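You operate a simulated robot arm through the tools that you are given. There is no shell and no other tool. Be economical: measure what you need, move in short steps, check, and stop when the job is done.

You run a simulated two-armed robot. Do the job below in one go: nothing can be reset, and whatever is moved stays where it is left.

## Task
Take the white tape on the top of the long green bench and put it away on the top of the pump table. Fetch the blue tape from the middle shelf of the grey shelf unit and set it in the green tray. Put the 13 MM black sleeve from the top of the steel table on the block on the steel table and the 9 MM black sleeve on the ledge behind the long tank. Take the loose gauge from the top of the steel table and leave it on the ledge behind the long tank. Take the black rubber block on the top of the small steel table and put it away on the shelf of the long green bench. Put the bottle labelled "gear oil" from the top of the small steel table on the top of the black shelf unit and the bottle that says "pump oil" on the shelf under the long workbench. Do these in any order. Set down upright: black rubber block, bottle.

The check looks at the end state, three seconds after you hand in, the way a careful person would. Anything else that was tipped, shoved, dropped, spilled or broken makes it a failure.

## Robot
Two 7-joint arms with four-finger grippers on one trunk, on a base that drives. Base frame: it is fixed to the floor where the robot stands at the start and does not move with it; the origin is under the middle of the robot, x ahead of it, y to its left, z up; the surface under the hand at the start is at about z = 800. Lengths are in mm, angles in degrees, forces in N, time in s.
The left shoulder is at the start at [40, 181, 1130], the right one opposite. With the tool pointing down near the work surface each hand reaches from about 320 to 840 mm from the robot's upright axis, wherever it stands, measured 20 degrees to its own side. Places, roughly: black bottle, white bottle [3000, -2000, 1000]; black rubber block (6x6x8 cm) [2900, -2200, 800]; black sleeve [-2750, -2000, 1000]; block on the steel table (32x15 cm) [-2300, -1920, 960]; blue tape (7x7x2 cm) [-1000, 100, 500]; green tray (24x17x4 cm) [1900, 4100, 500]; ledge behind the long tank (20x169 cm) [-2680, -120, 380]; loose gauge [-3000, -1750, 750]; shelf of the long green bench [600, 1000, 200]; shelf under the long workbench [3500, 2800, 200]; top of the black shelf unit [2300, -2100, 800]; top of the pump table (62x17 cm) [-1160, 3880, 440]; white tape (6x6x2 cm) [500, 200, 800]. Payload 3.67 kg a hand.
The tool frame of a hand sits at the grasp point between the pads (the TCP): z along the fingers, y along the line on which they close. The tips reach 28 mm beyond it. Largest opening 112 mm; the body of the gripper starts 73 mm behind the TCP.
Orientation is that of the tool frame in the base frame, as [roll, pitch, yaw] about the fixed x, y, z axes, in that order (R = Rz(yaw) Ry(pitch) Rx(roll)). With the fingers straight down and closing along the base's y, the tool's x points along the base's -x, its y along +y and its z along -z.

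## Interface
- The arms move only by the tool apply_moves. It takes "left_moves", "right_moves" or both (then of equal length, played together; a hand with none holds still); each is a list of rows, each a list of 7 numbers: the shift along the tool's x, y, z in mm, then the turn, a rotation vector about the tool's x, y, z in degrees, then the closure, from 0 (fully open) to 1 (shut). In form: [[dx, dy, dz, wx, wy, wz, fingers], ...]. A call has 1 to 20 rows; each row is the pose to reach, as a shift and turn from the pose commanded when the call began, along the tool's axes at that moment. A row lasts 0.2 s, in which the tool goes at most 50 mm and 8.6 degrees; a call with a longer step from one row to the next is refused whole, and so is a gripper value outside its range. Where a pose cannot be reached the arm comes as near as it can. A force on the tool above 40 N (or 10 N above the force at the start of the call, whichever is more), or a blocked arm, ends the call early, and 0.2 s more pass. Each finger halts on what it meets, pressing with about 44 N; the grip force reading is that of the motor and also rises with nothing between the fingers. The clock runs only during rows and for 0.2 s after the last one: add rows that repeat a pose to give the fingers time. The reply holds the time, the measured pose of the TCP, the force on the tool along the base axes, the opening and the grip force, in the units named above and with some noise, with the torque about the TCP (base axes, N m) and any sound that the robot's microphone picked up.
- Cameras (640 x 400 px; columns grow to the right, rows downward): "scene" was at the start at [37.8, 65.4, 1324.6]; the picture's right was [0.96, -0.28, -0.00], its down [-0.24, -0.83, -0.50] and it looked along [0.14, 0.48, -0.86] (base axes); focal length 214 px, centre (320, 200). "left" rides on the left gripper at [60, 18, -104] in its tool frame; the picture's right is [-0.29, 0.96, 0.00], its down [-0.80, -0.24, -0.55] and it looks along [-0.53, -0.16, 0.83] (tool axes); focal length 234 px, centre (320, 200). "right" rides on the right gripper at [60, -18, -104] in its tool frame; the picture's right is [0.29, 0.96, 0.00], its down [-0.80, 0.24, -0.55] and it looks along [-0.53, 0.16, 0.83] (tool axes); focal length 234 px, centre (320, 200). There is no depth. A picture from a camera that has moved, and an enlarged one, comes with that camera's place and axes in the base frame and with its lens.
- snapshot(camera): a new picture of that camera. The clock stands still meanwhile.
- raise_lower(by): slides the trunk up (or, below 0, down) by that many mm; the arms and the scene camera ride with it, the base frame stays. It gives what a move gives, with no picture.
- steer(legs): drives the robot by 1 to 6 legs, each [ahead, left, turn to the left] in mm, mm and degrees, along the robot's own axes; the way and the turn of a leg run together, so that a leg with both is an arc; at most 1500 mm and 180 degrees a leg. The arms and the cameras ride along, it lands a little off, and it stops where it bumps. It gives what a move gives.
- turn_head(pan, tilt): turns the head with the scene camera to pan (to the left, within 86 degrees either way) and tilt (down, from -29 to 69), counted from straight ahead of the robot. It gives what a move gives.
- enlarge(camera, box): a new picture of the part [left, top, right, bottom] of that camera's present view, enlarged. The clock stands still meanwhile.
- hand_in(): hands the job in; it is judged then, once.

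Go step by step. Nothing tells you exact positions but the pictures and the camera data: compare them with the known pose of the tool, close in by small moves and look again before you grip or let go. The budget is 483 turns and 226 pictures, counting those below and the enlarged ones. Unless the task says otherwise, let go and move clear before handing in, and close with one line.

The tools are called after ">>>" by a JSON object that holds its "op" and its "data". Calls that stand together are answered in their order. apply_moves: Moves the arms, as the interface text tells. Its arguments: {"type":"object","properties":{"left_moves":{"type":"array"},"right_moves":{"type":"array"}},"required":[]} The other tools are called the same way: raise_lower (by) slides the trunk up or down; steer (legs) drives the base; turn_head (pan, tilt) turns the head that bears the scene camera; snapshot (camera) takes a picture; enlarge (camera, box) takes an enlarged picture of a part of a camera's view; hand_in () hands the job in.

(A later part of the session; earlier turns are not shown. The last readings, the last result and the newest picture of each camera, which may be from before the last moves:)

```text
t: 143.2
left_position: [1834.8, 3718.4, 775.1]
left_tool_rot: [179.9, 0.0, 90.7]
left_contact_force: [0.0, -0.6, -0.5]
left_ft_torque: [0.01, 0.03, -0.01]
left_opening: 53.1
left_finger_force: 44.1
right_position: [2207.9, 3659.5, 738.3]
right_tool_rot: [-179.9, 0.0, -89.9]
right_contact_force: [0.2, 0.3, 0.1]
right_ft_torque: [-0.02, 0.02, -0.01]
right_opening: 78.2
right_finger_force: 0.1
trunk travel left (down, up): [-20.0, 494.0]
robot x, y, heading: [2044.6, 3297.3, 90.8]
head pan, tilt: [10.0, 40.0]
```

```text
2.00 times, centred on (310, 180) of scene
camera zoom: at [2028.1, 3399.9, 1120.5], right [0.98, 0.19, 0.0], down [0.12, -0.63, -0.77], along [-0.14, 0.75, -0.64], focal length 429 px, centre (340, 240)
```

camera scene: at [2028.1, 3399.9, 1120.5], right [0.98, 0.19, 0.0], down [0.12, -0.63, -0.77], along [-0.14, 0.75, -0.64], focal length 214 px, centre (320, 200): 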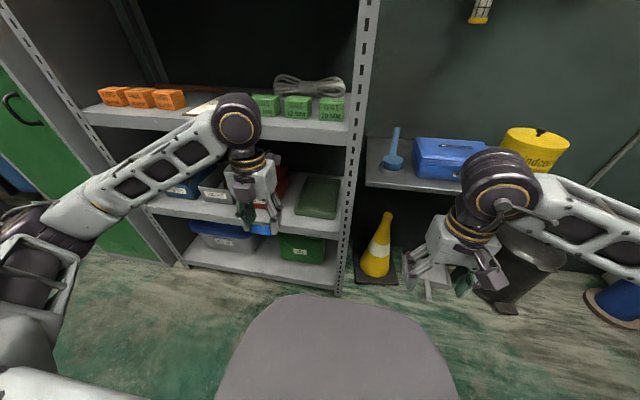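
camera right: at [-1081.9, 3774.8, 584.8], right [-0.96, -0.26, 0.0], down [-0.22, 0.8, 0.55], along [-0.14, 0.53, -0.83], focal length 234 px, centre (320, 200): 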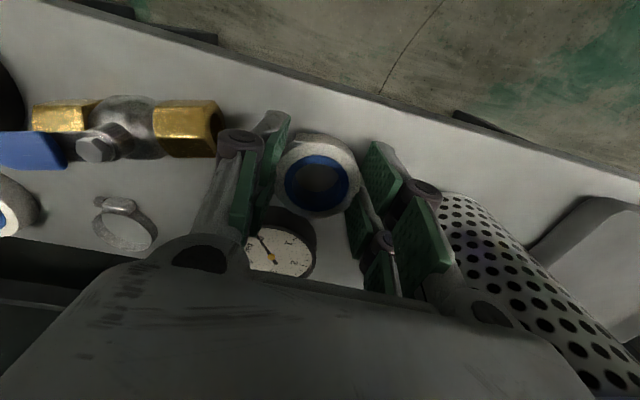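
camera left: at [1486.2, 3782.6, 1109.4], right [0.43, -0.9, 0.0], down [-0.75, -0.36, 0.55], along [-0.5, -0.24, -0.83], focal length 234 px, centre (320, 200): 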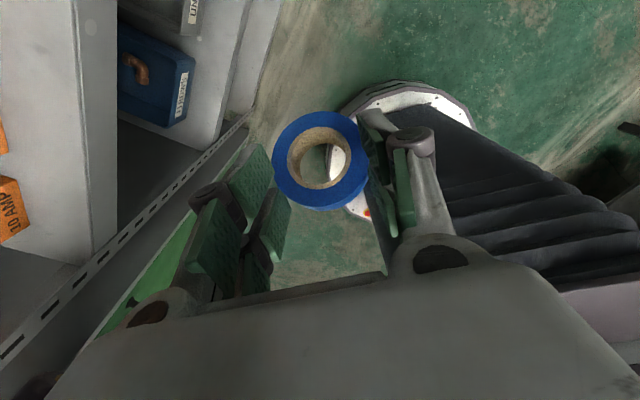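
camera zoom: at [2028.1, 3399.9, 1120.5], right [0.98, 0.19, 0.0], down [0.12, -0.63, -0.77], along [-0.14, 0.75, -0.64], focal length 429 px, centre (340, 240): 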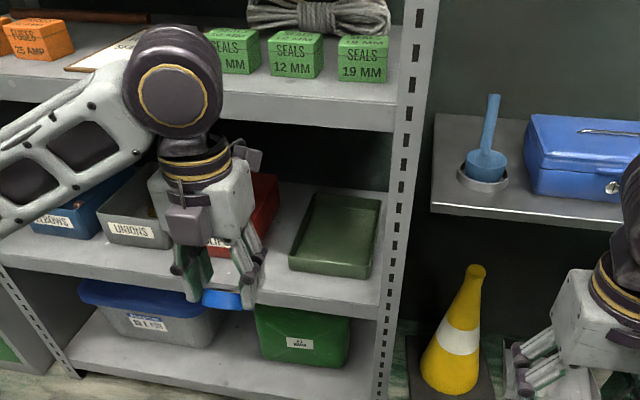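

The tray is at x 1812–1974, y≈4009–4250, with plenty of height above. I tilt the left hand to 45° (tape level) and move over the tray.

>>> {"op": "apply_moves", "data": {"left_moves": [[22, 9, 12, 0, 7.5, 0, 0.85], [44, 18, 25, 0, 15, 0, 0.85], [66, 27, 37, 0, 22.5, 0, 0.85], [88, 36, 50, 0, 30, 0, 0.85], [110, 46, 62, 0, 37.5, 0, 0.85], [131, 55, 75, 0, 45, 0, 0.85], [170, 55, 90, 0, 45, 0, 0.85], [208, 56, 105, 0, 45, 0, 0.85], [245, 56, 120, 0, 45, 0, 0.85], [281, 56, 135, 0, 45, 0, 0.85], [281, 56, 135, 0, 45, 0, 0.85]]}}

>>> {"op": "snapshot", "data": {"camera": "left"}}

>>> {"op": "enlarge", "data": {"camera": "scene", "box": [230, 80, 390, 280]}}

```text
t: 145.6
left_position: [1887.2, 3999.6, 638.7]
left_tool_rot: [179.9, -44.9, 90.7]
left_contact_force: [0.0, 0.1, -0.7]
left_ft_torque: [-0.01, 0.01, 0.03]
left_opening: 52.5
left_finger_force: 43.9
right_position: [2208.1, 3661.1, 737.5]
right_tool_rot: [-179.9, 0.0, -90.0]
right_contact_force: [-0.1, -0.2, 0.2]
right_ft_torque: [0.02, -0.02, 0.0]
right_opening: 78.3
right_finger_force: 0.0
trunk travel left (down, up): [-20.0, 494.0]
robot x, y, heading: [2042.9, 3298.9, 90.7]
head pan, tilt: [10.0, 40.0]
```

```text
169 pictures are left
camera left: at [1906.3, 3968.3, 755.0], right [0.96, -0.19, -0.2], down [-0.23, -0.96, -0.17], along [-0.16, 0.21, -0.96], focal length 234 px, centre (320, 200)
```

left: 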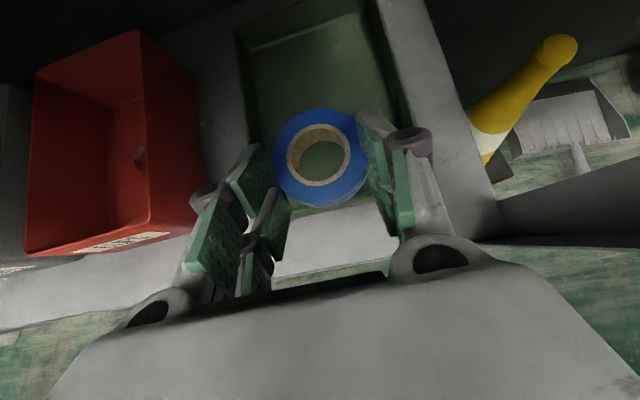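

```text
2.00 times, centred on (310, 180) of scene
camera zoom: at [2028.1, 3399.7, 1120.5], right [0.98, 0.19, 0.0], down [0.12, -0.63, -0.77], along [-0.14, 0.75, -0.64], focal length 429 px, centre (340, 240)
```

zoom: 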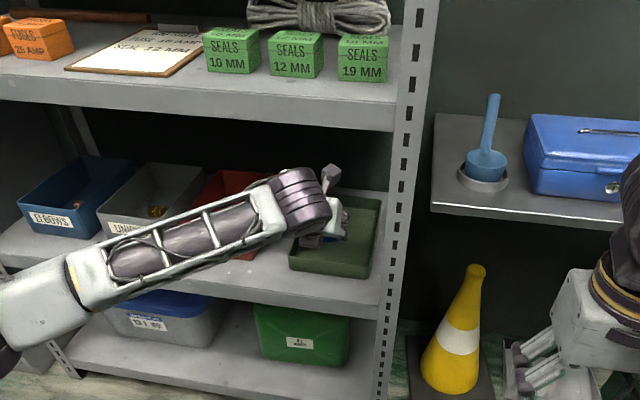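

>>> {"op": "apply_moves", "data": {"left_moves": [[8, 0, 35, 0, 0, 0, 0.85], [10, 0, 65, 0, 0, 0, 0.85], [2, 0, 90, 0, 0, 0, 0.85], [-4, 0, 104, 0, 0, 0, 0.85], [-4, 0, 104, 0, 0, 0, 0.85]]}}

>>> {"op": "snapshot", "data": {"camera": "left"}}

```text
t: 146.8
left_position: [1886.8, 4070.6, 564.1]
left_tool_rot: [-179.9, -45.0, 90.7]
left_contact_force: [0.5, 0.2, 0.7]
left_ft_torque: [0.0, -0.02, 0.02]
left_opening: 52.8
left_finger_force: 43.7
right_position: [2209.3, 3659.4, 738.9]
right_tool_rot: [-179.9, 0.0, -90.0]
right_contact_force: [0.0, 0.5, 0.3]
right_ft_torque: [-0.01, 0.01, -0.02]
right_opening: 78.2
right_finger_force: 0.0
trunk travel left (down, up): [-20.0, 494.0]
robot x, y, heading: [2044.7, 3293.4, 90.5]
head pan, tilt: [10.0, 40.0]
```

```text
167 pictures are left
camera left: at [1905.9, 4039.9, 679.4], right [0.96, -0.19, -0.2], down [-0.23, -0.96, -0.17], along [-0.16, 0.21, -0.96], focal length 234 px, centre (320, 200)
```

left: 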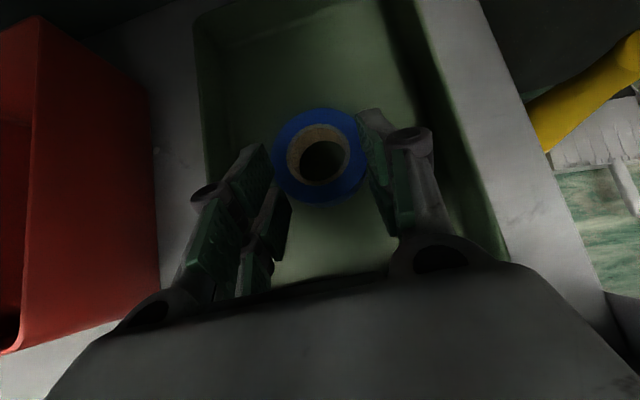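

The tape is over the tray interior. I lower until contact.

>>> {"op": "apply_moves", "data": {"left_moves": [[-5, 0, 5, 0, 0, 0, 0.85], [-9, 0, 9, 0, 0, 0, 0.85], [-13, 0, 13, 0, 0, 0, 0.85], [-13, 0, 13, 0, 0, 0, 0.85]]}}

```text
t: 147.8
left_position: [1886.7, 4070.1, 544.1]
left_tool_rot: [179.9, -45.0, 90.7]
left_contact_force: [-0.2, -0.7, -0.7]
left_ft_torque: [0.04, 0.0, -0.01]
left_opening: 52.6
left_finger_force: 44.6
right_position: [2208.2, 3660.9, 738.5]
right_tool_rot: [-179.9, 0.1, -90.0]
right_contact_force: [-0.7, 0.1, 0.2]
right_ft_torque: [0.01, 0.03, 0.02]
right_opening: 78.2
right_finger_force: 0.1
trunk travel left (down, up): [-20.0, 494.0]
robot x, y, heading: [2042.8, 3294.3, 90.4]
head pan, tilt: [10.0, 40.0]
```

>>> {"op": "apply_moves", "data": {"left_moves": [[-3, 0, 3, 0, 0, 0, 0.85], [-6, 0, 6, 0, 0, 0, 0.85], [-9, 0, 9, 0, 0, 0, 0.85], [-12, 0, 12, 0, 0, 0, 0.85], [-12, 0, 12, 0, 0, 0, 0.85]]}}

>>> {"op": "snapshot", "data": {"camera": "left"}}

```text
t: 148.8
left_position: [1886.3, 4075.3, 540.5]
left_tool_rot: [179.8, -46.1, 90.9]
left_contact_force: [0.8, 0.4, 12.9]
left_ft_torque: [0.01, 0.3, 0.11]
left_opening: 52.6
left_finger_force: 44.1
right_position: [2207.7, 3659.7, 738.5]
right_tool_rot: [-179.9, -0.1, -89.9]
right_contact_force: [-0.5, -0.2, -0.4]
right_ft_torque: [0.01, -0.01, 0.0]
right_opening: 78.7
right_finger_force: 0.1
trunk travel left (down, up): [-20.0, 494.0]
robot x, y, heading: [2044.0, 3297.6, 90.8]
head pan, tilt: [10.0, 40.0]
stopped in row 4 (left hand): the force on the tool passed its limit at 43 N (the readings are from after the stop); the commanded pose is now the measured one
```

```text
166 pictures are left
camera left: at [1904.4, 4042.1, 656.3], right [0.96, -0.19, -0.2], down [-0.23, -0.96, -0.19], along [-0.16, 0.23, -0.96], focal length 234 px, centre (320, 200)
```

left: 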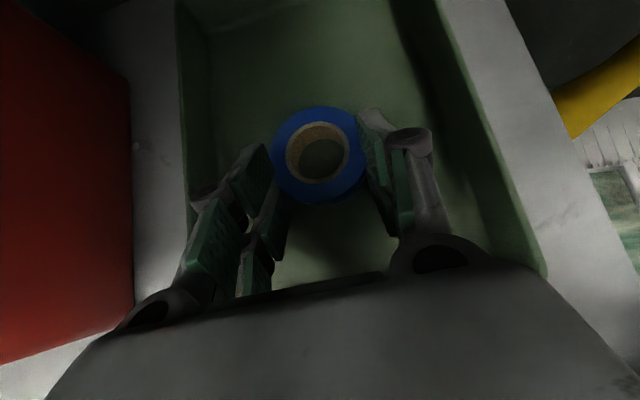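

Contact. I open and withdraw along the tool axis.

>>> {"op": "apply_moves", "data": {"left_moves": [[1, 0, -1, 0, 0, 0, 0.6], [1, 0, -1, 0, 0, 0, 0.4], [1, 0, -1, 0, 0, 0, 0.3], [1, 0, -1, 0, 0, 0, 0.3], [5, 0, -30, 0, 0, 0, 0.3], [5, 0, -70, 0, 0, 0, 0.3], [5, 0, -110, 0, 0, 0, 0.3], [5, 0, -110, 0, 0, 0, 0.3]]}}

>>> {"op": "snapshot", "data": {"camera": "left"}}

```text
t: 150.6
left_position: [1887.0, 3997.2, 617.3]
left_tool_rot: [179.7, -45.5, 90.9]
left_contact_force: [0.9, -0.4, 0.3]
left_ft_torque: [0.01, -0.01, -0.03]
left_opening: 78.5
left_finger_force: 0.1
right_position: [2207.7, 3660.0, 739.2]
right_tool_rot: [-179.8, 0.1, -89.9]
right_contact_force: [0.8, -0.8, 0.3]
right_ft_torque: [0.0, 0.03, 0.01]
right_opening: 78.6
right_finger_force: 0.0
trunk travel left (down, up): [-20.0, 494.0]
robot x, y, heading: [2045.6, 3295.4, 90.5]
head pan, tilt: [10.0, 40.0]
```

```text
165 pictures are left
camera left: at [1905.8, 3965.4, 732.4], right [0.96, -0.19, -0.2], down [-0.23, -0.96, -0.18], along [-0.16, 0.22, -0.96], focal length 234 px, centre (320, 200)
```

left: 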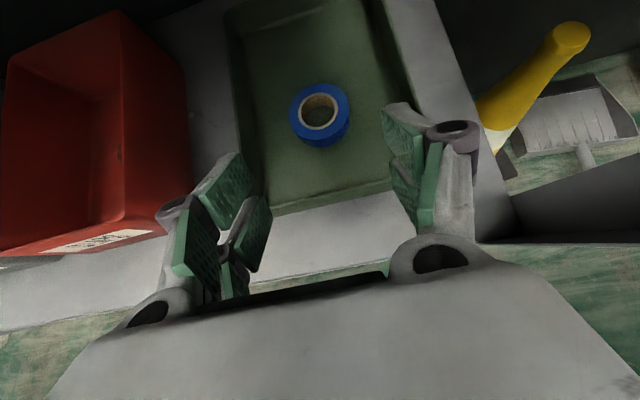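

Blue tape lies flat in the tray. I retract the left arm, unflip it, raise the trunk and head toward the small steel table for the block and bottles.

>>> {"op": "apply_moves", "data": {"left_moves": [[-8, -5, -35, 0, 0, 0, 0.3], [-18, -10, -75, 0, -5, 0, 0.3], [-28, -18, -115, 0, -12, 0, 0.3], [-38, -26, -155, 0, -19, 0, 0.3], [-50, -34, -195, 0, -26, 0, 0.3], [-62, -42, -235, 0, -33, 0, 0.3], [-74, -48, -275, 0, -40, 0, 0.3], [-84, -52, -307, 0, -45, 0, 0.3], [-84, -52, -307, 0, -45, 0, 0.3]]}}

>>> {"op": "apply_moves", "data": {"left_moves": [[0, 0, 0, 0, 0, -8.5, 0], [0, 0, 0, 0, 0, -17, 0], [0, 0, 0, 0, 0, -25.5, 0], [0, 0, 0, 0, 0, -34, 0], [0, 0, 0, 0, 0, -42.5, 0], [0, 0, 0, 0, 0, -51, 0], [0, 0, 0, 0, 0, -59.5, 0], [0, 0, 0, 0, 0, -68, 0], [0, 0, 0, 0, 0, -76.5, 0], [0, 0, 0, 0, 0, -85, 0], [0, 0, 0, 0, 0, -90, 0], [0, 0, 0, 0, 0, -90, 0]]}}

>>> {"op": "apply_moves", "data": {"left_moves": [[0, 0, 0, 0, 0, -8.5, 0], [0, 0, 0, 0, 0, -17, 0], [0, 0, 0, 0, 0, -25.5, 0], [0, 0, 0, 0, 0, -34, 0], [0, 0, 0, 0, 0, -42.5, 0], [0, 0, 0, 0, 0, -51, 0], [0, 0, 0, 0, 0, -59.5, 0], [0, 0, 0, 0, 0, -68, 0], [0, 0, 0, 0, 0, -76.5, 0], [0, 0, 0, 0, 0, -85, 0], [0, 0, 0, 0, 0, -90, 0], [0, 0, 0, 0, 0, -90, 0]]}}

>>> {"op": "raise_lower", "data": {"by": 230}}

>>> {"op": "turn_head", "data": {"pan": -75, "tilt": 25}}

>>> {"op": "snapshot", "data": {"camera": "scene"}}

```text
t: 152.6
left_position: [1838.0, 3719.7, 771.9]
left_tool_rot: [179.8, -0.6, 90.7]
left_contact_force: [0.0, -0.5, -0.9]
left_ft_torque: [-0.02, 0.01, 0.0]
left_opening: 78.5
left_finger_force: 0.1
right_position: [2207.5, 3660.3, 738.3]
right_tool_rot: [-180.0, 0.0, -90.0]
right_contact_force: [-0.6, 0.4, -0.2]
right_ft_torque: [0.0, -0.02, 0.01]
right_opening: 78.4
right_finger_force: 0.1
trunk travel left (down, up): [-20.0, 494.0]
robot x, y, heading: [2046.2, 3294.8, 90.6]
head pan, tilt: [10.0, 40.0]
```

```text
t: 155.2
left_position: [1836.6, 3718.8, 771.8]
left_tool_rot: [179.3, 0.1, -179.2]
left_contact_force: [-0.7, 0.5, -0.1]
left_ft_torque: [-0.01, -0.02, -0.01]
left_opening: 112.0
left_finger_force: 0.1
right_position: [2208.0, 3659.3, 738.4]
right_tool_rot: [-180.0, 0.0, -89.9]
right_contact_force: [0.2, 0.3, -0.1]
right_ft_torque: [0.03, -0.01, 0.03]
right_opening: 78.5
right_finger_force: 0.0
trunk travel left (down, up): [-20.0, 494.0]
robot x, y, heading: [2045.7, 3293.5, 90.8]
head pan, tilt: [10.0, 40.0]
```

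```text
t: 157.8
left_position: [1836.9, 3719.3, 771.5]
left_tool_rot: [-179.7, 0.6, -89.2]
left_contact_force: [-0.1, 0.5, -0.2]
left_ft_torque: [0.02, 0.01, -0.01]
left_opening: 112.1
left_finger_force: 0.0
right_position: [2209.2, 3660.2, 738.2]
right_tool_rot: [-179.9, 0.0, -90.0]
right_contact_force: [-0.6, -0.3, 0.0]
right_ft_torque: [0.02, 0.02, -0.02]
right_opening: 78.4
right_finger_force: 0.1
trunk travel left (down, up): [-20.0, 494.0]
robot x, y, heading: [2047.9, 3293.8, 90.9]
head pan, tilt: [10.0, 40.0]
```

```text
t: 160.2
left_position: [1838.1, 3719.6, 1002.3]
left_tool_rot: [-180.0, 0.5, -89.3]
left_contact_force: [0.3, 0.5, -0.5]
left_ft_torque: [0.01, 0.04, -0.01]
left_opening: 111.8
left_finger_force: 0.1
right_position: [2208.4, 3659.4, 968.0]
right_tool_rot: [-179.9, 0.0, -90.0]
right_contact_force: [-0.8, -0.5, 0.3]
right_ft_torque: [-0.03, -0.01, 0.02]
right_opening: 78.5
right_finger_force: 0.0
trunk travel left (down, up): [-250.0, 264.0]
robot x, y, heading: [2044.5, 3294.6, 90.7]
head pan, tilt: [10.0, 40.0]
```

```text
t: 161.8
left_position: [1837.3, 3720.6, 1002.7]
left_tool_rot: [-179.7, 0.6, -89.3]
left_contact_force: [-1.0, 0.4, -0.2]
left_ft_torque: [0.0, 0.01, -0.06]
left_opening: 112.0
left_finger_force: 0.0
right_position: [2208.5, 3661.6, 968.4]
right_tool_rot: [-179.9, 0.0, -90.0]
right_contact_force: [0.5, 0.1, -0.7]
right_ft_torque: [0.04, 0.02, 0.0]
right_opening: 78.4
right_finger_force: 0.0
trunk travel left (down, up): [-250.0, 264.0]
robot x, y, heading: [2043.8, 3294.4, 90.7]
head pan, tilt: [-75.0, 25.0]
```

```text
164 pictures are left
camera scene: at [2132.5, 3341.2, 1374.3], right [0.27, -0.96, 0.0], down [-0.41, -0.11, -0.91], along [0.87, 0.25, -0.42], focal length 214 px, centre (320, 200)
```

scene: 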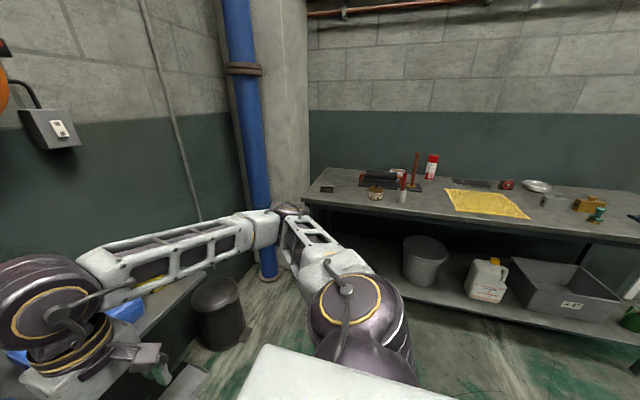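

I turn around to face −y and look down the aisle.

>>> {"op": "steer", "data": {"legs": [[-250, 0, 0], [0, 0, -179]]}}

>>> {"op": "turn_head", "data": {"pan": 0, "tilt": 20}}

>>> {"op": "snapshot", "data": {"camera": "scene"}}

```text
t: 171.6
left_position: [2281.6, 2634.5, 1002.4]
left_tool_rot: [180.0, 0.6, 94.1]
left_contact_force: [-0.3, -0.1, -0.3]
left_ft_torque: [0.05, 0.0, 0.04]
left_opening: 112.2
left_finger_force: 0.0
right_position: [1906.6, 2671.9, 967.9]
right_tool_rot: [-180.0, 0.0, 93.5]
right_contact_force: [0.4, 0.1, 0.8]
right_ft_torque: [-0.02, 0.02, 0.02]
right_opening: 78.6
right_finger_force: 0.1
trunk travel left (down, up): [-250.0, 264.0]
robot x, y, heading: [2049.8, 3046.6, -85.9]
head pan, tilt: [-75.0, 25.0]
```

```text
t: 173.1
left_position: [2281.9, 2634.1, 1001.7]
left_tool_rot: [-179.8, 0.5, 94.1]
left_contact_force: [0.5, 0.8, -0.6]
left_ft_torque: [0.0, -0.01, 0.0]
left_opening: 112.0
left_finger_force: 0.0
right_position: [1908.0, 2672.4, 970.6]
right_tool_rot: [-179.9, 0.0, 93.5]
right_contact_force: [0.0, 0.3, 0.5]
right_ft_torque: [-0.01, 0.01, -0.03]
right_opening: 78.6
right_finger_force: 0.0
trunk travel left (down, up): [-250.0, 264.0]
robot x, y, heading: [2042.6, 3045.6, -86.0]
head pan, tilt: [0.0, 20.0]
```

```text
163 pictures are left
camera scene: at [2055.2, 2933.7, 1382.3], right [-1.0, -0.07, 0.0], down [-0.02, 0.34, -0.94], along [0.07, -0.94, -0.34], focal length 214 px, centre (320, 200)
```

scene: 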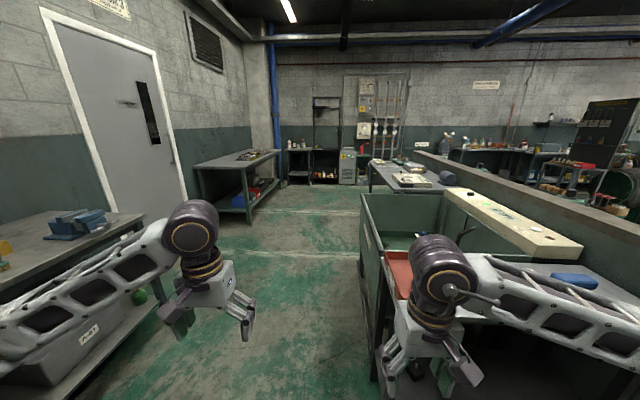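

The aisle between the tank (x<1800) and the right-hand benches (x>3050) is free. I drive down it at x≈2430.

>>> {"op": "steer", "data": {"legs": [[0, 390, -4], [1500, 0, 0], [1500, 0, 0]]}}

>>> {"op": "turn_head", "data": {"pan": 10, "tilt": 20}}

>>> {"op": "snapshot", "data": {"camera": "scene"}}

```text
t: 189.9
left_position: [2595.3, -336.9, 1002.7]
left_tool_rot: [-179.9, 0.7, 90.1]
left_contact_force: [0.0, 0.1, 0.0]
left_ft_torque: [0.04, -0.02, 0.02]
left_opening: 112.0
left_finger_force: 0.1
right_position: [2225.8, -272.2, 968.2]
right_tool_rot: [-179.9, 0.0, 89.4]
right_contact_force: [0.1, 0.7, 0.1]
right_ft_torque: [0.0, 0.03, 0.0]
right_opening: 78.6
right_finger_force: 0.1
trunk travel left (down, up): [-250.0, 264.0]
robot x, y, heading: [2390.6, 93.3, -89.9]
head pan, tilt: [0.0, 20.0]
```

```text
t: 190.6
left_position: [2595.9, -335.9, 1002.2]
left_tool_rot: [-179.8, 0.6, 90.0]
left_contact_force: [-0.4, 0.4, -0.4]
left_ft_torque: [0.0, -0.03, 0.0]
left_opening: 112.0
left_finger_force: 0.1
right_position: [2225.2, -272.5, 969.6]
right_tool_rot: [-179.9, -0.1, 89.4]
right_contact_force: [0.4, 0.5, 0.3]
right_ft_torque: [0.0, 0.01, -0.01]
right_opening: 78.2
right_finger_force: 0.1
trunk travel left (down, up): [-250.0, 264.0]
robot x, y, heading: [2390.2, 92.1, -89.9]
head pan, tilt: [10.0, 20.0]
```

```text
162 pictures are left
camera scene: at [2408.0, -20.9, 1382.3], right [-0.98, -0.17, 0.0], down [-0.06, 0.34, -0.94], along [0.16, -0.93, -0.34], focal length 214 px, centre (320, 200)
```

scene: 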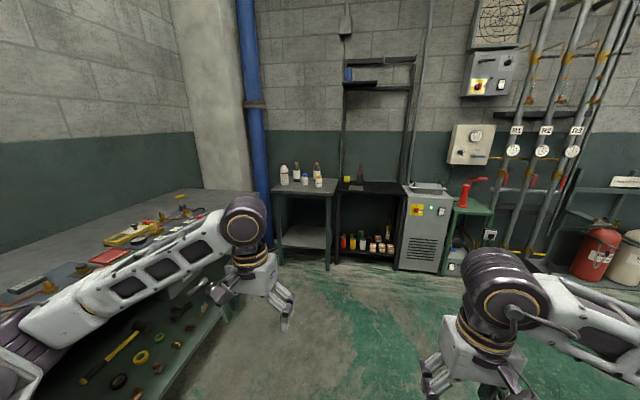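

>>> {"op": "enlarge", "data": {"camera": "scene", "box": [260, 130, 420, 270]}}

```text
2.86 times, centred on (340, 200) of scene
camera zoom: at [2408.0, -20.9, 1382.3], right [-0.98, -0.17, 0.0], down [-0.06, 0.34, -0.94], along [0.16, -0.93, -0.34], focal length 613 px, centre (263, 200)
```

zoom: 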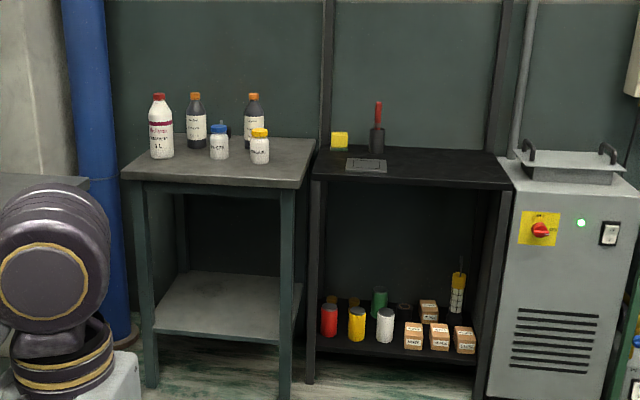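

>>> {"op": "steer", "data": {"legs": [[1000, 120, 0]]}}

>>> {"op": "turn_head", "data": {"pan": 22, "tilt": 28}}

>>> {"op": "snapshot", "data": {"camera": "scene"}}

>>> {"op": "enlarge", "data": {"camera": "scene", "box": [270, 130, 430, 230]}}

```text
t: 195.9
left_position: [2717.3, -1321.6, 1002.5]
left_tool_rot: [-179.8, 0.6, 90.2]
left_contact_force: [-0.4, -1.0, -0.1]
left_ft_torque: [-0.01, 0.0, 0.02]
left_opening: 112.1
left_finger_force: 0.1
right_position: [2347.5, -1258.3, 968.5]
right_tool_rot: [-179.9, 0.1, 89.5]
right_contact_force: [0.5, -0.3, 0.2]
right_ft_torque: [0.02, 0.01, 0.0]
right_opening: 78.5
right_finger_force: 0.1
trunk travel left (down, up): [-250.0, 264.0]
robot x, y, heading: [2513.0, -896.3, -89.8]
head pan, tilt: [10.0, 20.0]
```

```text
t: 196.7
left_position: [2716.9, -1321.1, 1002.9]
left_tool_rot: [-179.9, 0.5, 90.2]
left_contact_force: [0.1, -0.8, -0.4]
left_ft_torque: [0.0, 0.01, -0.01]
left_opening: 112.1
left_finger_force: 0.1
right_position: [2347.8, -1257.6, 968.7]
right_tool_rot: [-179.9, 0.2, 89.4]
right_contact_force: [0.3, -1.1, 0.3]
right_ft_torque: [0.01, 0.01, 0.0]
right_opening: 78.4
right_finger_force: 0.1
trunk travel left (down, up): [-250.0, 264.0]
robot x, y, heading: [2514.1, -896.4, -89.9]
head pan, tilt: [22.0, 28.0]
```

```text
160 pictures are left
camera scene: at [2546.7, -998.6, 1369.5], right [-0.93, -0.38, 0.0], down [-0.18, 0.43, -0.88], along [0.33, -0.82, -0.47], focal length 214 px, centre (320, 200)
```

scene: 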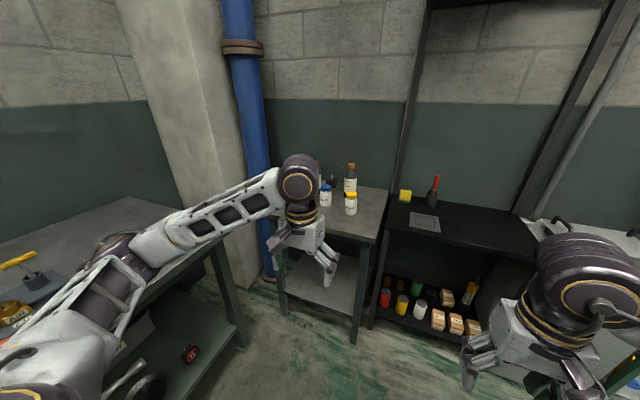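

```text
4.00 times, centred on (350, 180) of scene
camera zoom: at [2546.7, -998.6, 1369.5], right [-0.93, -0.38, 0.0], down [-0.18, 0.43, -0.88], along [0.33, -0.82, -0.47], focal length 858 px, centre (200, 280)
```

zoom: 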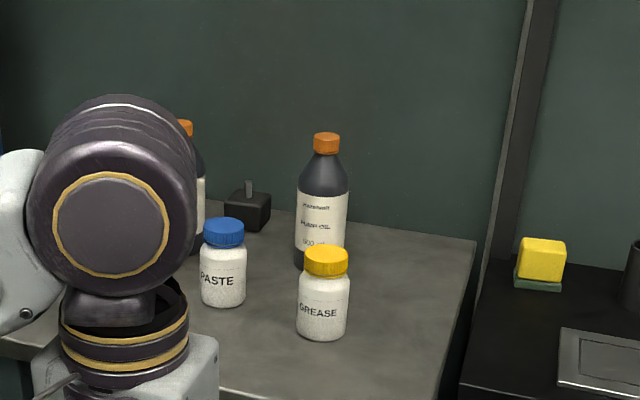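

The right dark bottle reads "PUMP OIL"; the left dark one should be "GEAR OIL" at ≈[3000,-2076]; the rubber block with a stud is at ≈[2943,-2175]. I raise the trunk and drive nearer for a confirming look.

>>> {"op": "raise_lower", "data": {"by": 220}}

>>> {"op": "steer", "data": {"legs": [[480, 190, 0]]}}

>>> {"op": "turn_head", "data": {"pan": 8, "tilt": 40}}

>>> {"op": "snapshot", "data": {"camera": "scene"}}

>>> {"op": "snapshot", "data": {"camera": "left"}}

```text
t: 199.0
left_position: [2717.1, -1320.9, 1221.2]
left_tool_rot: [-179.9, 0.6, 90.2]
left_contact_force: [1.0, 0.1, -0.1]
left_ft_torque: [-0.01, 0.03, 0.02]
left_opening: 112.0
left_finger_force: 0.0
right_position: [2347.5, -1259.0, 1189.8]
right_tool_rot: [-179.9, 0.0, 89.4]
right_contact_force: [0.6, 0.0, -0.5]
right_ft_torque: [0.01, -0.04, 0.01]
right_opening: 78.3
right_finger_force: 0.1
trunk travel left (down, up): [-470.0, 44.0]
robot x, y, heading: [2514.7, -892.9, -89.8]
head pan, tilt: [22.0, 28.0]
```

```text
t: 202.0
left_position: [2908.4, -1809.6, 1222.8]
left_tool_rot: [-179.8, 0.7, 89.9]
left_contact_force: [0.1, 1.1, -0.5]
left_ft_torque: [-0.01, -0.01, -0.01]
left_opening: 112.0
left_finger_force: 0.1
right_position: [2538.0, -1746.0, 1188.9]
right_tool_rot: [-179.9, 0.1, 89.3]
right_contact_force: [0.0, 0.4, 0.1]
right_ft_torque: [0.02, -0.03, -0.02]
right_opening: 78.1
right_finger_force: 0.1
trunk travel left (down, up): [-470.0, 44.0]
robot x, y, heading: [2705.7, -1382.9, -89.9]
head pan, tilt: [22.0, 28.0]
```

```text
t: 202.8
left_position: [2908.2, -1811.9, 1223.1]
left_tool_rot: [-179.9, 0.7, 89.9]
left_contact_force: [-0.3, -0.2, -0.8]
left_ft_torque: [0.03, 0.03, 0.0]
left_opening: 111.7
left_finger_force: 0.0
right_position: [2538.5, -1746.4, 1188.5]
right_tool_rot: [-179.9, 0.1, 89.3]
right_contact_force: [-0.4, 0.1, 0.2]
right_ft_torque: [0.0, 0.0, 0.0]
right_opening: 78.5
right_finger_force: 0.0
trunk travel left (down, up): [-470.0, 44.0]
robot x, y, heading: [2711.6, -1385.9, -89.9]
head pan, tilt: [8.0, 40.0]
```

```text
158 pictures are left
camera scene: at [2716.1, -1488.2, 1571.1], right [-0.99, -0.14, 0.0], down [-0.09, 0.64, -0.77], along [0.11, -0.76, -0.64], focal length 214 px, centre (320, 200)
```

scene: 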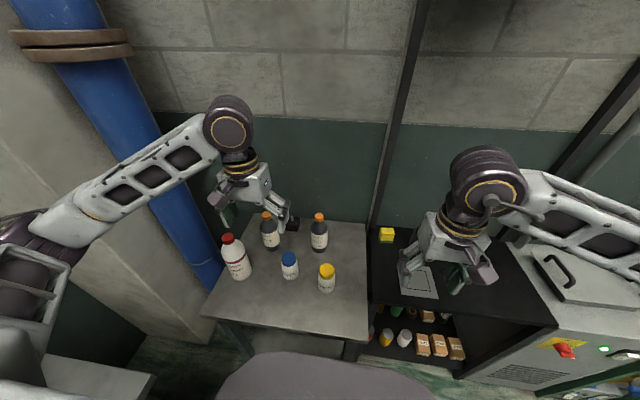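

```text
157 pictures are left
camera left: at [2926.6, -1750.4, 1325.1], right [0.96, -0.29, 0.0], down [-0.24, -0.79, 0.56], along [-0.16, -0.54, -0.83], focal length 234 px, centre (320, 200)
```

left: 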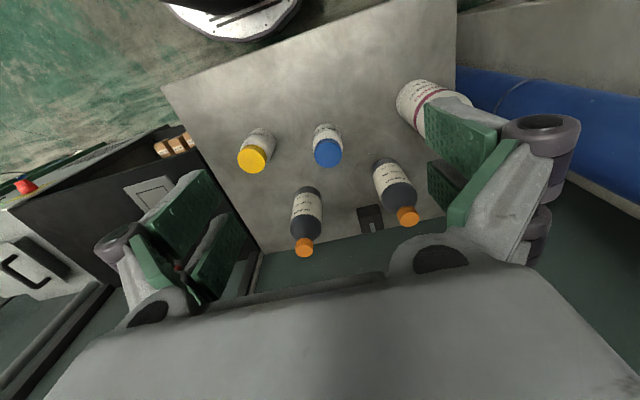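

>>> {"op": "enlarge", "data": {"camera": "scene", "box": [205, 190, 365, 310]}}

>>> {"op": "enlarge", "data": {"camera": "left", "box": [220, 60, 460, 270]}}

```text
3.33 times, centred on (285, 250) of scene
camera zoom: at [2716.1, -1488.2, 1571.1], right [-0.99, -0.14, 0.0], down [-0.09, 0.64, -0.77], along [0.11, -0.76, -0.64], focal length 715 px, centre (437, 33)
```

zoom: 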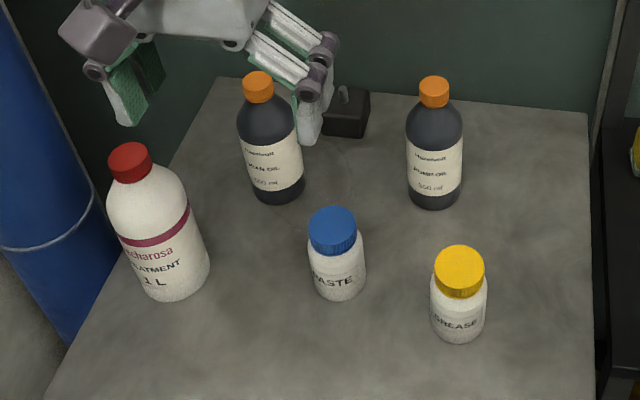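

```text
1.90 times, centred on (340, 165) of left
camera zoom: at [2926.6, -1750.4, 1325.1], right [0.96, -0.29, 0.0], down [-0.24, -0.79, 0.56], along [-0.16, -0.54, -0.83], focal length 446 px, centre (282, 267)
```

zoom: 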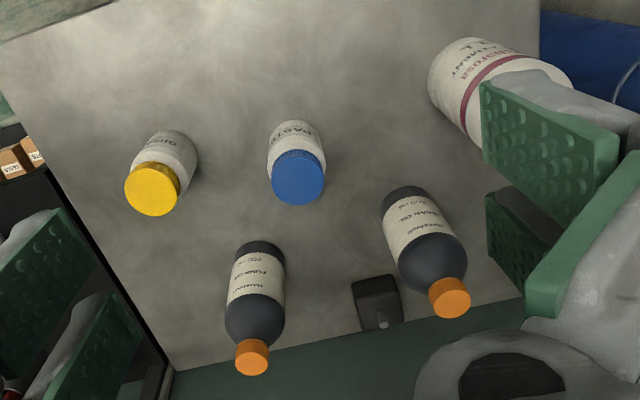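

>>> {"op": "enlarge", "data": {"camera": "scene", "box": [250, 210, 290, 245]}}

>>> {"op": "enlarge", "data": {"camera": "left", "box": [365, 150, 425, 230]}}

```text
11.43 times, centred on (270, 228) of scene
camera zoom: at [2716.1, -1488.2, 1571.1], right [-0.99, -0.14, 0.0], down [-0.09, 0.64, -0.77], along [0.11, -0.76, -0.64], focal length 2451 px, centre (891, -114)
```

zoom: 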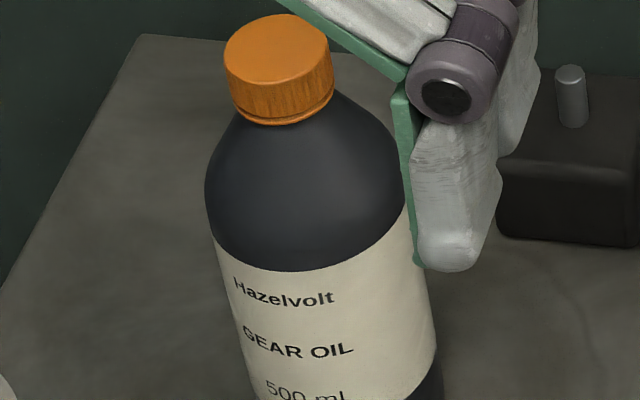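

```text
5.00 times, centred on (395, 190) of left
camera zoom: at [2926.6, -1750.4, 1325.1], right [0.96, -0.29, 0.0], down [-0.24, -0.79, 0.56], along [-0.16, -0.54, -0.83], focal length 1171 px, centre (-55, 250)
```

zoom: 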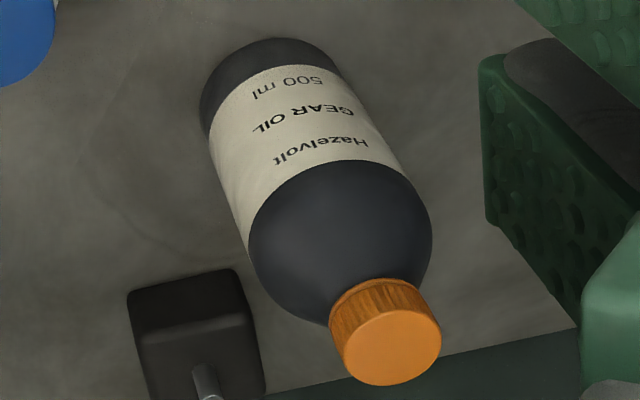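

Confirmed: left dark bottle is GEAR OIL at ≈[3003,-2039], cap top z≈1007; PUMP OIL at ≈[2801,-2064]; block at ≈[2946,-2180]. I bring the left hand above the gear oil.

>>> {"op": "apply_moves", "data": {"left_moves": [[-38, 16, 0, 0, 0, 0, 0.3], [-76, 32, 10, 0, 0, 0, 0.3], [-114, 48, 30, 0, 0, 0, 0.3], [-152, 64, 55, 0, 0, 0, 0.3], [-190, 80, 80, 0, 0, 0, 0.3], [-227, 95, 100, 0, 0, 0, 0.3], [-227, 95, 100, 0, 0, 0, 0.3]]}}

>>> {"op": "snapshot", "data": {"camera": "left"}}

>>> {"op": "snapshot", "data": {"camera": "scene"}}

```text
t: 204.4
left_position: [3002.1, -2039.3, 1124.3]
left_tool_rot: [-180.0, 0.6, 90.0]
left_contact_force: [0.5, -0.1, 0.3]
left_ft_torque: [-0.01, 0.01, -0.02]
left_opening: 78.4
left_finger_force: 0.0
right_position: [2537.0, -1746.0, 1190.1]
right_tool_rot: [-179.9, 0.0, 89.3]
right_contact_force: [-0.7, -0.1, -0.7]
right_ft_torque: [-0.01, -0.02, 0.0]
right_opening: 78.4
right_finger_force: 0.0
trunk travel left (down, up): [-470.0, 44.0]
robot x, y, heading: [2705.6, -1383.9, -89.9]
head pan, tilt: [8.0, 40.0]
```

```text
152 pictures are left
camera left: at [3020.4, -1977.8, 1227.8], right [0.96, -0.29, 0.0], down [-0.24, -0.79, 0.56], along [-0.16, -0.54, -0.83], focal length 234 px, centre (320, 200)
```

left: 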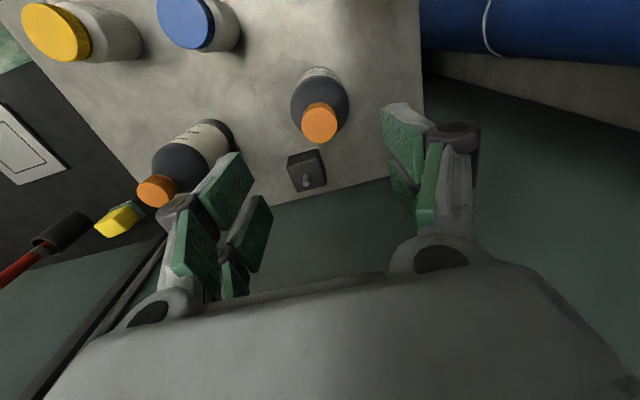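

```text
151 pictures are left
camera scene: at [2715.8, -1486.7, 1571.2], right [-0.99, -0.14, 0.0], down [-0.09, 0.64, -0.77], along [0.11, -0.76, -0.64], focal length 214 px, centre (320, 200)
```

scene: 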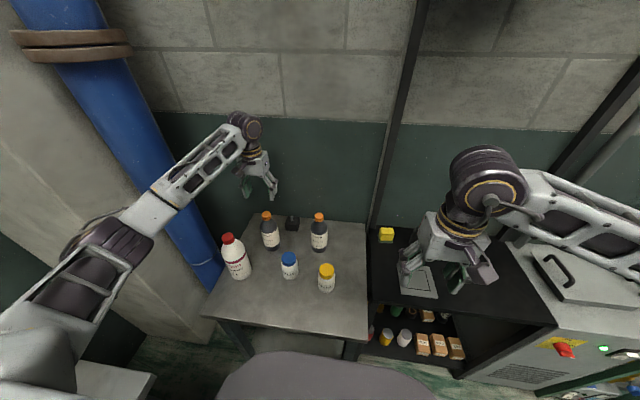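

The hand is right above the cap. I descend and grip it.

>>> {"op": "apply_moves", "data": {"left_moves": [[2, 0, 40, 0, 0, 0, 0.3], [2, 0, 80, 0, 0, 0, 0.3], [2, 0, 110, 0, 0, 0, 0.3], [2, 0, 129, 0, 0, 0, 0.35], [2, 0, 129, 0, 0, 0, 0.6], [2, 0, 129, 0, 0, 0, 0.85], [2, 0, 129, 0, 0, 0, 0.9], [2, 0, 129, 0, 0, 0, 0.9]]}}

>>> {"op": "snapshot", "data": {"camera": "left"}}

```text
t: 206.2
left_position: [3000.2, -2040.1, 997.5]
left_tool_rot: [-179.9, 0.9, 90.0]
left_contact_force: [3.2, 0.0, 13.2]
left_ft_torque: [0.01, -0.05, -0.02]
left_opening: 41.5
left_finger_force: 44.2
right_position: [2537.0, -1745.4, 1189.3]
right_tool_rot: [-179.9, 0.1, 89.3]
right_contact_force: [0.6, 0.1, -0.3]
right_ft_torque: [0.0, 0.0, -0.01]
right_opening: 78.4
right_finger_force: 0.1
trunk travel left (down, up): [-470.0, 44.0]
robot x, y, heading: [2706.5, -1388.9, -90.1]
head pan, tilt: [8.0, 40.0]
```

```text
150 pictures are left
camera left: at [3019.5, -1979.0, 1100.0], right [0.96, -0.29, 0.0], down [-0.24, -0.79, 0.57], along [-0.16, -0.54, -0.82], focal length 234 px, centre (320, 200)
```

left: 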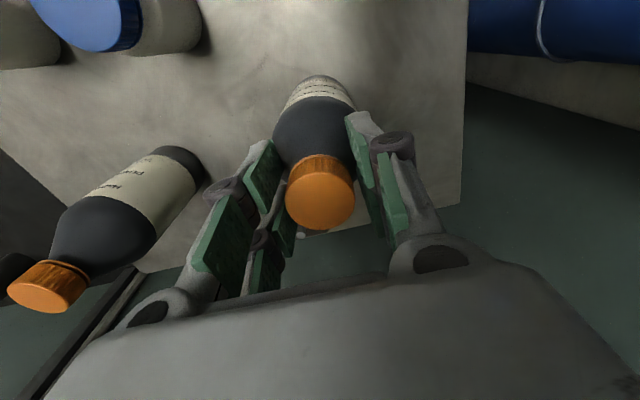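

The tips are on the sloped shoulder; I reopen, rise 12 mm and grip the cap itself.

>>> {"op": "apply_moves", "data": {"left_moves": [[0, 0, 0, 0, 0, 0, 0.6], [0, 0, 0, 0, 0, 0, 0.5], [0, 0, -8, 0, 0, 0, 0.5], [2, 1, -14, 0, 0, 0, 0.5], [2, 1, -14, 0, 0, 0, 0.7], [2, 1, -14, 0, 0, 0, 0.9], [2, 1, -14, 0, 0, 0, 0.95], [2, 1, -14, 0, 0, 0, 0.95]]}}

>>> {"op": "snapshot", "data": {"camera": "left"}}

```text
t: 208.0
left_position: [3002.5, -2038.1, 1009.5]
left_tool_rot: [-179.9, 0.6, 89.9]
left_contact_force: [-2.0, 0.2, -0.4]
left_ft_torque: [0.13, 0.11, 0.02]
left_opening: 31.7
left_finger_force: 44.2
right_position: [2537.5, -1746.3, 1190.3]
right_tool_rot: [-179.9, 0.1, 89.4]
right_contact_force: [0.5, -0.2, 0.7]
right_ft_torque: [0.05, -0.01, 0.04]
right_opening: 78.4
right_finger_force: 0.1
trunk travel left (down, up): [-470.0, 44.0]
robot x, y, heading: [2701.5, -1383.9, -90.3]
head pan, tilt: [8.0, 40.0]
```

```text
149 pictures are left
camera left: at [3020.6, -1977.1, 1112.3], right [0.96, -0.29, 0.0], down [-0.24, -0.79, 0.56], along [-0.16, -0.54, -0.83], focal length 234 px, centre (320, 200)
```

left: 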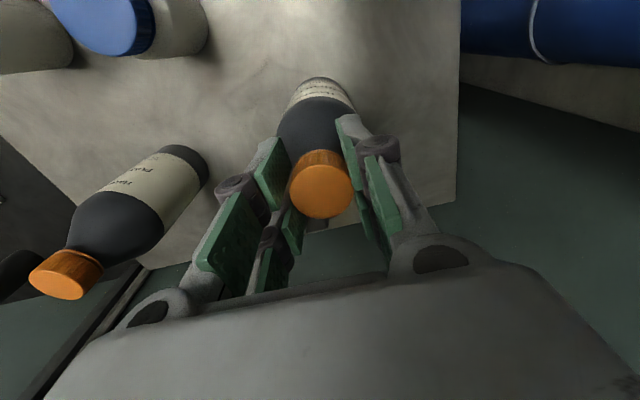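

Gripped on the cap (31.7 mm). I lift it.

>>> {"op": "apply_moves", "data": {"left_moves": [[0, 0, -15, 0, 0, 0, 0.95], [0, 0, -40, 0, 0, 0, 0.95], [0, 0, -80, 0, 0, 0, 0.95], [0, 0, -120, 0, 0, 0, 0.95], [0, 0, -160, 0, 0, 0, 0.95], [0, 0, -195, 0, 0, 0, 0.95], [0, 0, -230, 0, 0, 0, 0.95], [0, 0, -230, 0, 0, 0, 0.95]]}}

>>> {"op": "snapshot", "data": {"camera": "scene"}}

```text
t: 209.8
left_position: [3006.3, -2033.0, 1240.7]
left_tool_rot: [-179.8, 0.5, 89.9]
left_contact_force: [0.0, -0.2, -4.5]
left_ft_torque: [0.03, 0.01, -0.02]
left_opening: 31.6
left_finger_force: 44.2
right_position: [2537.1, -1746.9, 1189.9]
right_tool_rot: [-179.9, 0.1, 89.3]
right_contact_force: [-0.5, -0.5, -0.3]
right_ft_torque: [0.01, 0.02, 0.04]
right_opening: 78.2
right_finger_force: 0.0
trunk travel left (down, up): [-470.0, 44.0]
robot x, y, heading: [2704.3, -1383.8, -90.1]
head pan, tilt: [8.0, 40.0]
```

```text
148 pictures are left
camera scene: at [2716.4, -1488.4, 1571.0], right [-0.99, -0.14, 0.0], down [-0.09, 0.64, -0.77], along [0.11, -0.76, -0.64], focal length 214 px, centre (320, 200)
```

scene: 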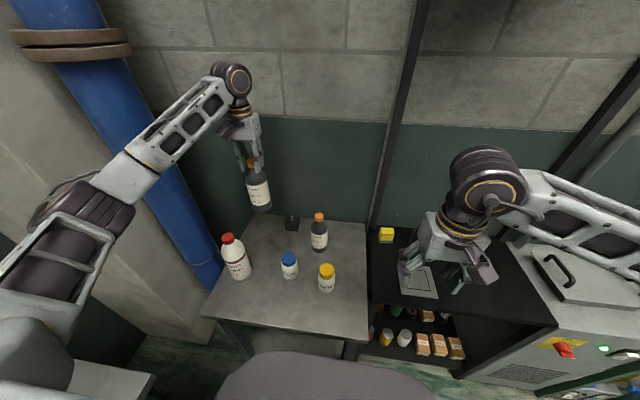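

>>> {"op": "apply_moves", "data": {"left_moves": [[25, -20, 0, 0, 0, 0, 0.95], [55, -45, 0, 0, 0, 0, 0.95], [85, -70, 0, 0, 0, 0, 0.95], [115, -95, 0, 0, 0, 0, 0.95], [145, -120, 0, 0, 0, 0, 0.95], [180, -150, 0, 0, 0, 0, 0.95], [180, -150, 0, 0, 0, 0, 0.95]]}}

>>> {"op": "steer", "data": {"legs": [[0, -620, 0]]}}

>>> {"op": "turn_head", "data": {"pan": -5, "tilt": 45}}

>>> {"op": "snapshot", "data": {"camera": "scene"}}

```text
t: 211.4
left_position: [2857.2, -1852.5, 1236.9]
left_tool_rot: [-179.9, 0.6, 90.0]
left_contact_force: [0.1, -0.6, -4.6]
left_ft_torque: [0.06, 0.01, 0.02]
left_opening: 31.3
left_finger_force: 44.4
right_position: [2538.8, -1747.0, 1188.9]
right_tool_rot: [-179.9, -0.1, 89.3]
right_contact_force: [0.0, 0.0, -0.3]
right_ft_torque: [0.06, -0.02, 0.05]
right_opening: 78.4
right_finger_force: 0.0
trunk travel left (down, up): [-470.0, 44.0]
robot x, y, heading: [2704.7, -1383.7, -90.3]
head pan, tilt: [8.0, 40.0]
```

```text
t: 215.0
left_position: [2241.0, -1853.3, 1236.9]
left_tool_rot: [-179.8, 0.6, 90.5]
left_contact_force: [0.2, -0.2, -5.6]
left_ft_torque: [0.01, 0.03, -0.02]
left_opening: 31.5
left_finger_force: 44.0
right_position: [1921.8, -1749.0, 1188.3]
right_tool_rot: [-179.8, 0.0, 89.7]
right_contact_force: [-0.2, 0.3, 0.0]
right_ft_torque: [0.01, 0.0, -0.02]
right_opening: 78.5
right_finger_force: 0.0
trunk travel left (down, up): [-470.0, 44.0]
robot x, y, heading: [2086.7, -1386.5, -89.6]
head pan, tilt: [8.0, 40.0]
```

```text
t: 215.7
left_position: [2240.3, -1854.7, 1236.7]
left_tool_rot: [-179.9, 0.7, 90.4]
left_contact_force: [0.7, -0.3, -4.3]
left_ft_torque: [0.01, -0.03, -0.01]
left_opening: 31.3
left_finger_force: 43.7
right_position: [1918.9, -1750.1, 1189.6]
right_tool_rot: [-179.9, 0.0, 89.7]
right_contact_force: [0.0, 0.3, 0.1]
right_ft_torque: [0.0, -0.05, 0.0]
right_opening: 78.3
right_finger_force: 0.1
trunk travel left (down, up): [-470.0, 44.0]
robot x, y, heading: [2085.0, -1386.0, -89.8]
head pan, tilt: [-5.0, 45.0]
```

```text
147 pictures are left
camera scene: at [2077.5, -1486.7, 1563.9], right [-1.0, 0.08, 0.0], down [0.06, 0.71, -0.71], along [-0.06, -0.7, -0.71], focal length 214 px, centre (320, 200)
```

scene: 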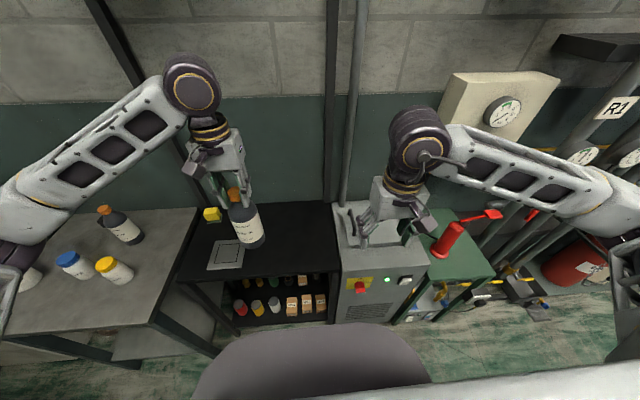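

The black top is free around [2190,-2010]. I bring the bottle over it and down near the surface.

>>> {"op": "apply_moves", "data": {"left_moves": [[-35, -12, 0, 0, 0, 0, 0.95], [-75, -25, 0, 0, 0, 0, 0.95], [-115, -38, 20, 0, 0, 0, 0.95], [-156, -50, 40, 0, 0, 0, 0.95], [-156, -50, 80, 0, 0, 0, 0.95], [-156, -50, 120, 0, 0, 0, 0.95], [-156, -50, 160, 0, 0, 0, 0.95], [-156, -50, 195, 0, 0, 0, 0.95], [-156, -50, 195, 0, 0, 0, 0.95]]}}

>>> {"op": "snapshot", "data": {"camera": "scene"}}

```text
t: 217.7
left_position: [2192.7, -2011.6, 1043.1]
left_tool_rot: [-180.0, 0.7, 90.4]
left_contact_force: [0.8, 0.3, -5.0]
left_ft_torque: [0.03, -0.01, -0.01]
left_opening: 31.5
left_finger_force: 44.2
right_position: [1921.3, -1750.4, 1189.8]
right_tool_rot: [-179.8, -0.1, 89.7]
right_contact_force: [0.0, -1.2, 0.8]
right_ft_torque: [-0.01, 0.0, -0.01]
right_opening: 78.4
right_finger_force: 0.0
trunk travel left (down, up): [-470.0, 44.0]
robot x, y, heading: [2084.3, -1384.2, -89.5]
head pan, tilt: [-5.0, 45.0]
```

```text
146 pictures are left
camera scene: at [2078.1, -1486.5, 1563.9], right [-1.0, 0.08, 0.0], down [0.06, 0.71, -0.71], along [-0.06, -0.7, -0.71], focal length 214 px, centre (320, 200)
```

scene: 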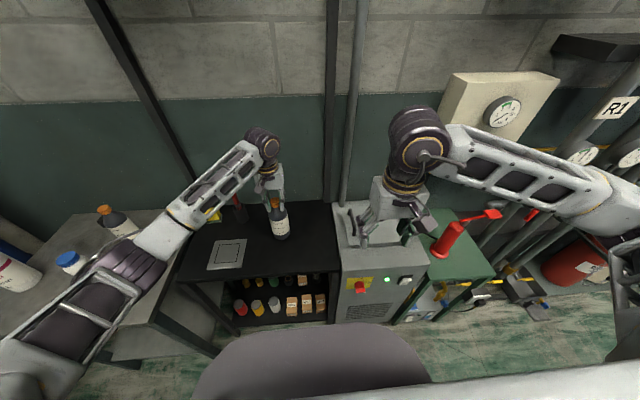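

>>> {"op": "apply_moves", "data": {"left_moves": [[0, 0, 12, 0, 0, 0, 0.95], [0, 0, 22, 0, 0, 0, 0.95], [0, 0, 28, 0, 0, 0, 0.95], [0, 0, 31, 0, 0, 0, 0.95], [0, 0, 31, 0, 0, 0, 0.95]]}}

>>> {"op": "enlarge", "data": {"camera": "scene", "box": [230, 170, 330, 280]}}

```text
t: 218.9
left_position: [2192.3, -2013.4, 1013.5]
left_tool_rot: [-179.9, 0.6, 90.5]
left_contact_force: [-0.5, -0.7, -4.6]
left_ft_torque: [0.0, 0.0, 0.02]
left_opening: 31.4
left_finger_force: 44.1
right_position: [1920.2, -1748.9, 1189.6]
right_tool_rot: [-179.8, 0.0, 89.7]
right_contact_force: [0.0, -0.8, 0.6]
right_ft_torque: [0.01, 0.0, 0.03]
right_opening: 78.4
right_finger_force: 0.1
trunk travel left (down, up): [-470.0, 44.0]
robot x, y, heading: [2087.0, -1384.5, -89.7]
head pan, tilt: [-5.0, 45.0]
```

```text
3.64 times, centred on (280, 225) of scene
camera zoom: at [2077.9, -1486.7, 1563.8], right [-1.0, 0.08, 0.0], down [0.06, 0.71, -0.71], along [-0.06, -0.7, -0.71], focal length 780 px, centre (466, 109)
```

zoom: 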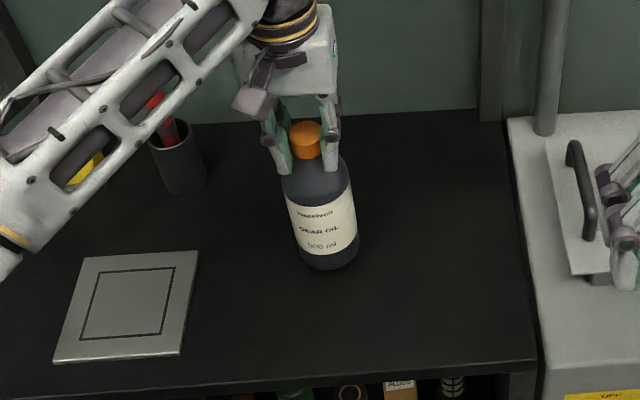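

>>> {"op": "apply_moves", "data": {"left_moves": [[0, 0, 2, 0, 0, 0, 0.95], [0, 0, 4, 0, 0, 0, 0.95], [0, 0, 6, 0, 0, 0, 0.95], [0, 0, 6, 0, 0, 0, 0.95]]}}

```text
t: 219.9
left_position: [2191.6, -2012.0, 1005.8]
left_tool_rot: [-179.8, 0.6, 90.4]
left_contact_force: [0.5, 0.9, -4.7]
left_ft_torque: [0.01, 0.02, 0.0]
left_opening: 31.7
left_finger_force: 44.3
right_position: [1920.3, -1750.2, 1189.0]
right_tool_rot: [-179.8, 0.0, 89.6]
right_contact_force: [-0.3, -0.2, 0.5]
right_ft_torque: [0.02, 0.01, 0.02]
right_opening: 78.1
right_finger_force: 0.1
trunk travel left (down, up): [-470.0, 44.0]
robot x, y, heading: [2087.8, -1382.5, -89.6]
head pan, tilt: [-5.0, 45.0]
```

>>> {"op": "apply_moves", "data": {"left_moves": [[0, 0, 3, 0, 0, 0, 0.95], [0, 0, 6, 0, 0, 0, 0.95], [0, 0, 9, 0, 0, 0, 0.95], [0, 0, 9, 0, 0, 0, 0.95]]}}

```text
t: 220.9
left_position: [2192.3, -2012.8, 998.2]
left_tool_rot: [-179.9, 0.7, 90.4]
left_contact_force: [0.1, 0.8, -4.7]
left_ft_torque: [0.02, 0.01, 0.03]
left_opening: 31.2
left_finger_force: 43.9
right_position: [1921.2, -1750.0, 1188.3]
right_tool_rot: [-179.9, -0.1, 89.7]
right_contact_force: [-0.3, -1.0, 0.0]
right_ft_torque: [-0.03, 0.01, 0.03]
right_opening: 78.3
right_finger_force: 0.1
trunk travel left (down, up): [-470.0, 44.0]
robot x, y, heading: [2087.1, -1383.3, -89.6]
head pan, tilt: [-5.0, 45.0]
```

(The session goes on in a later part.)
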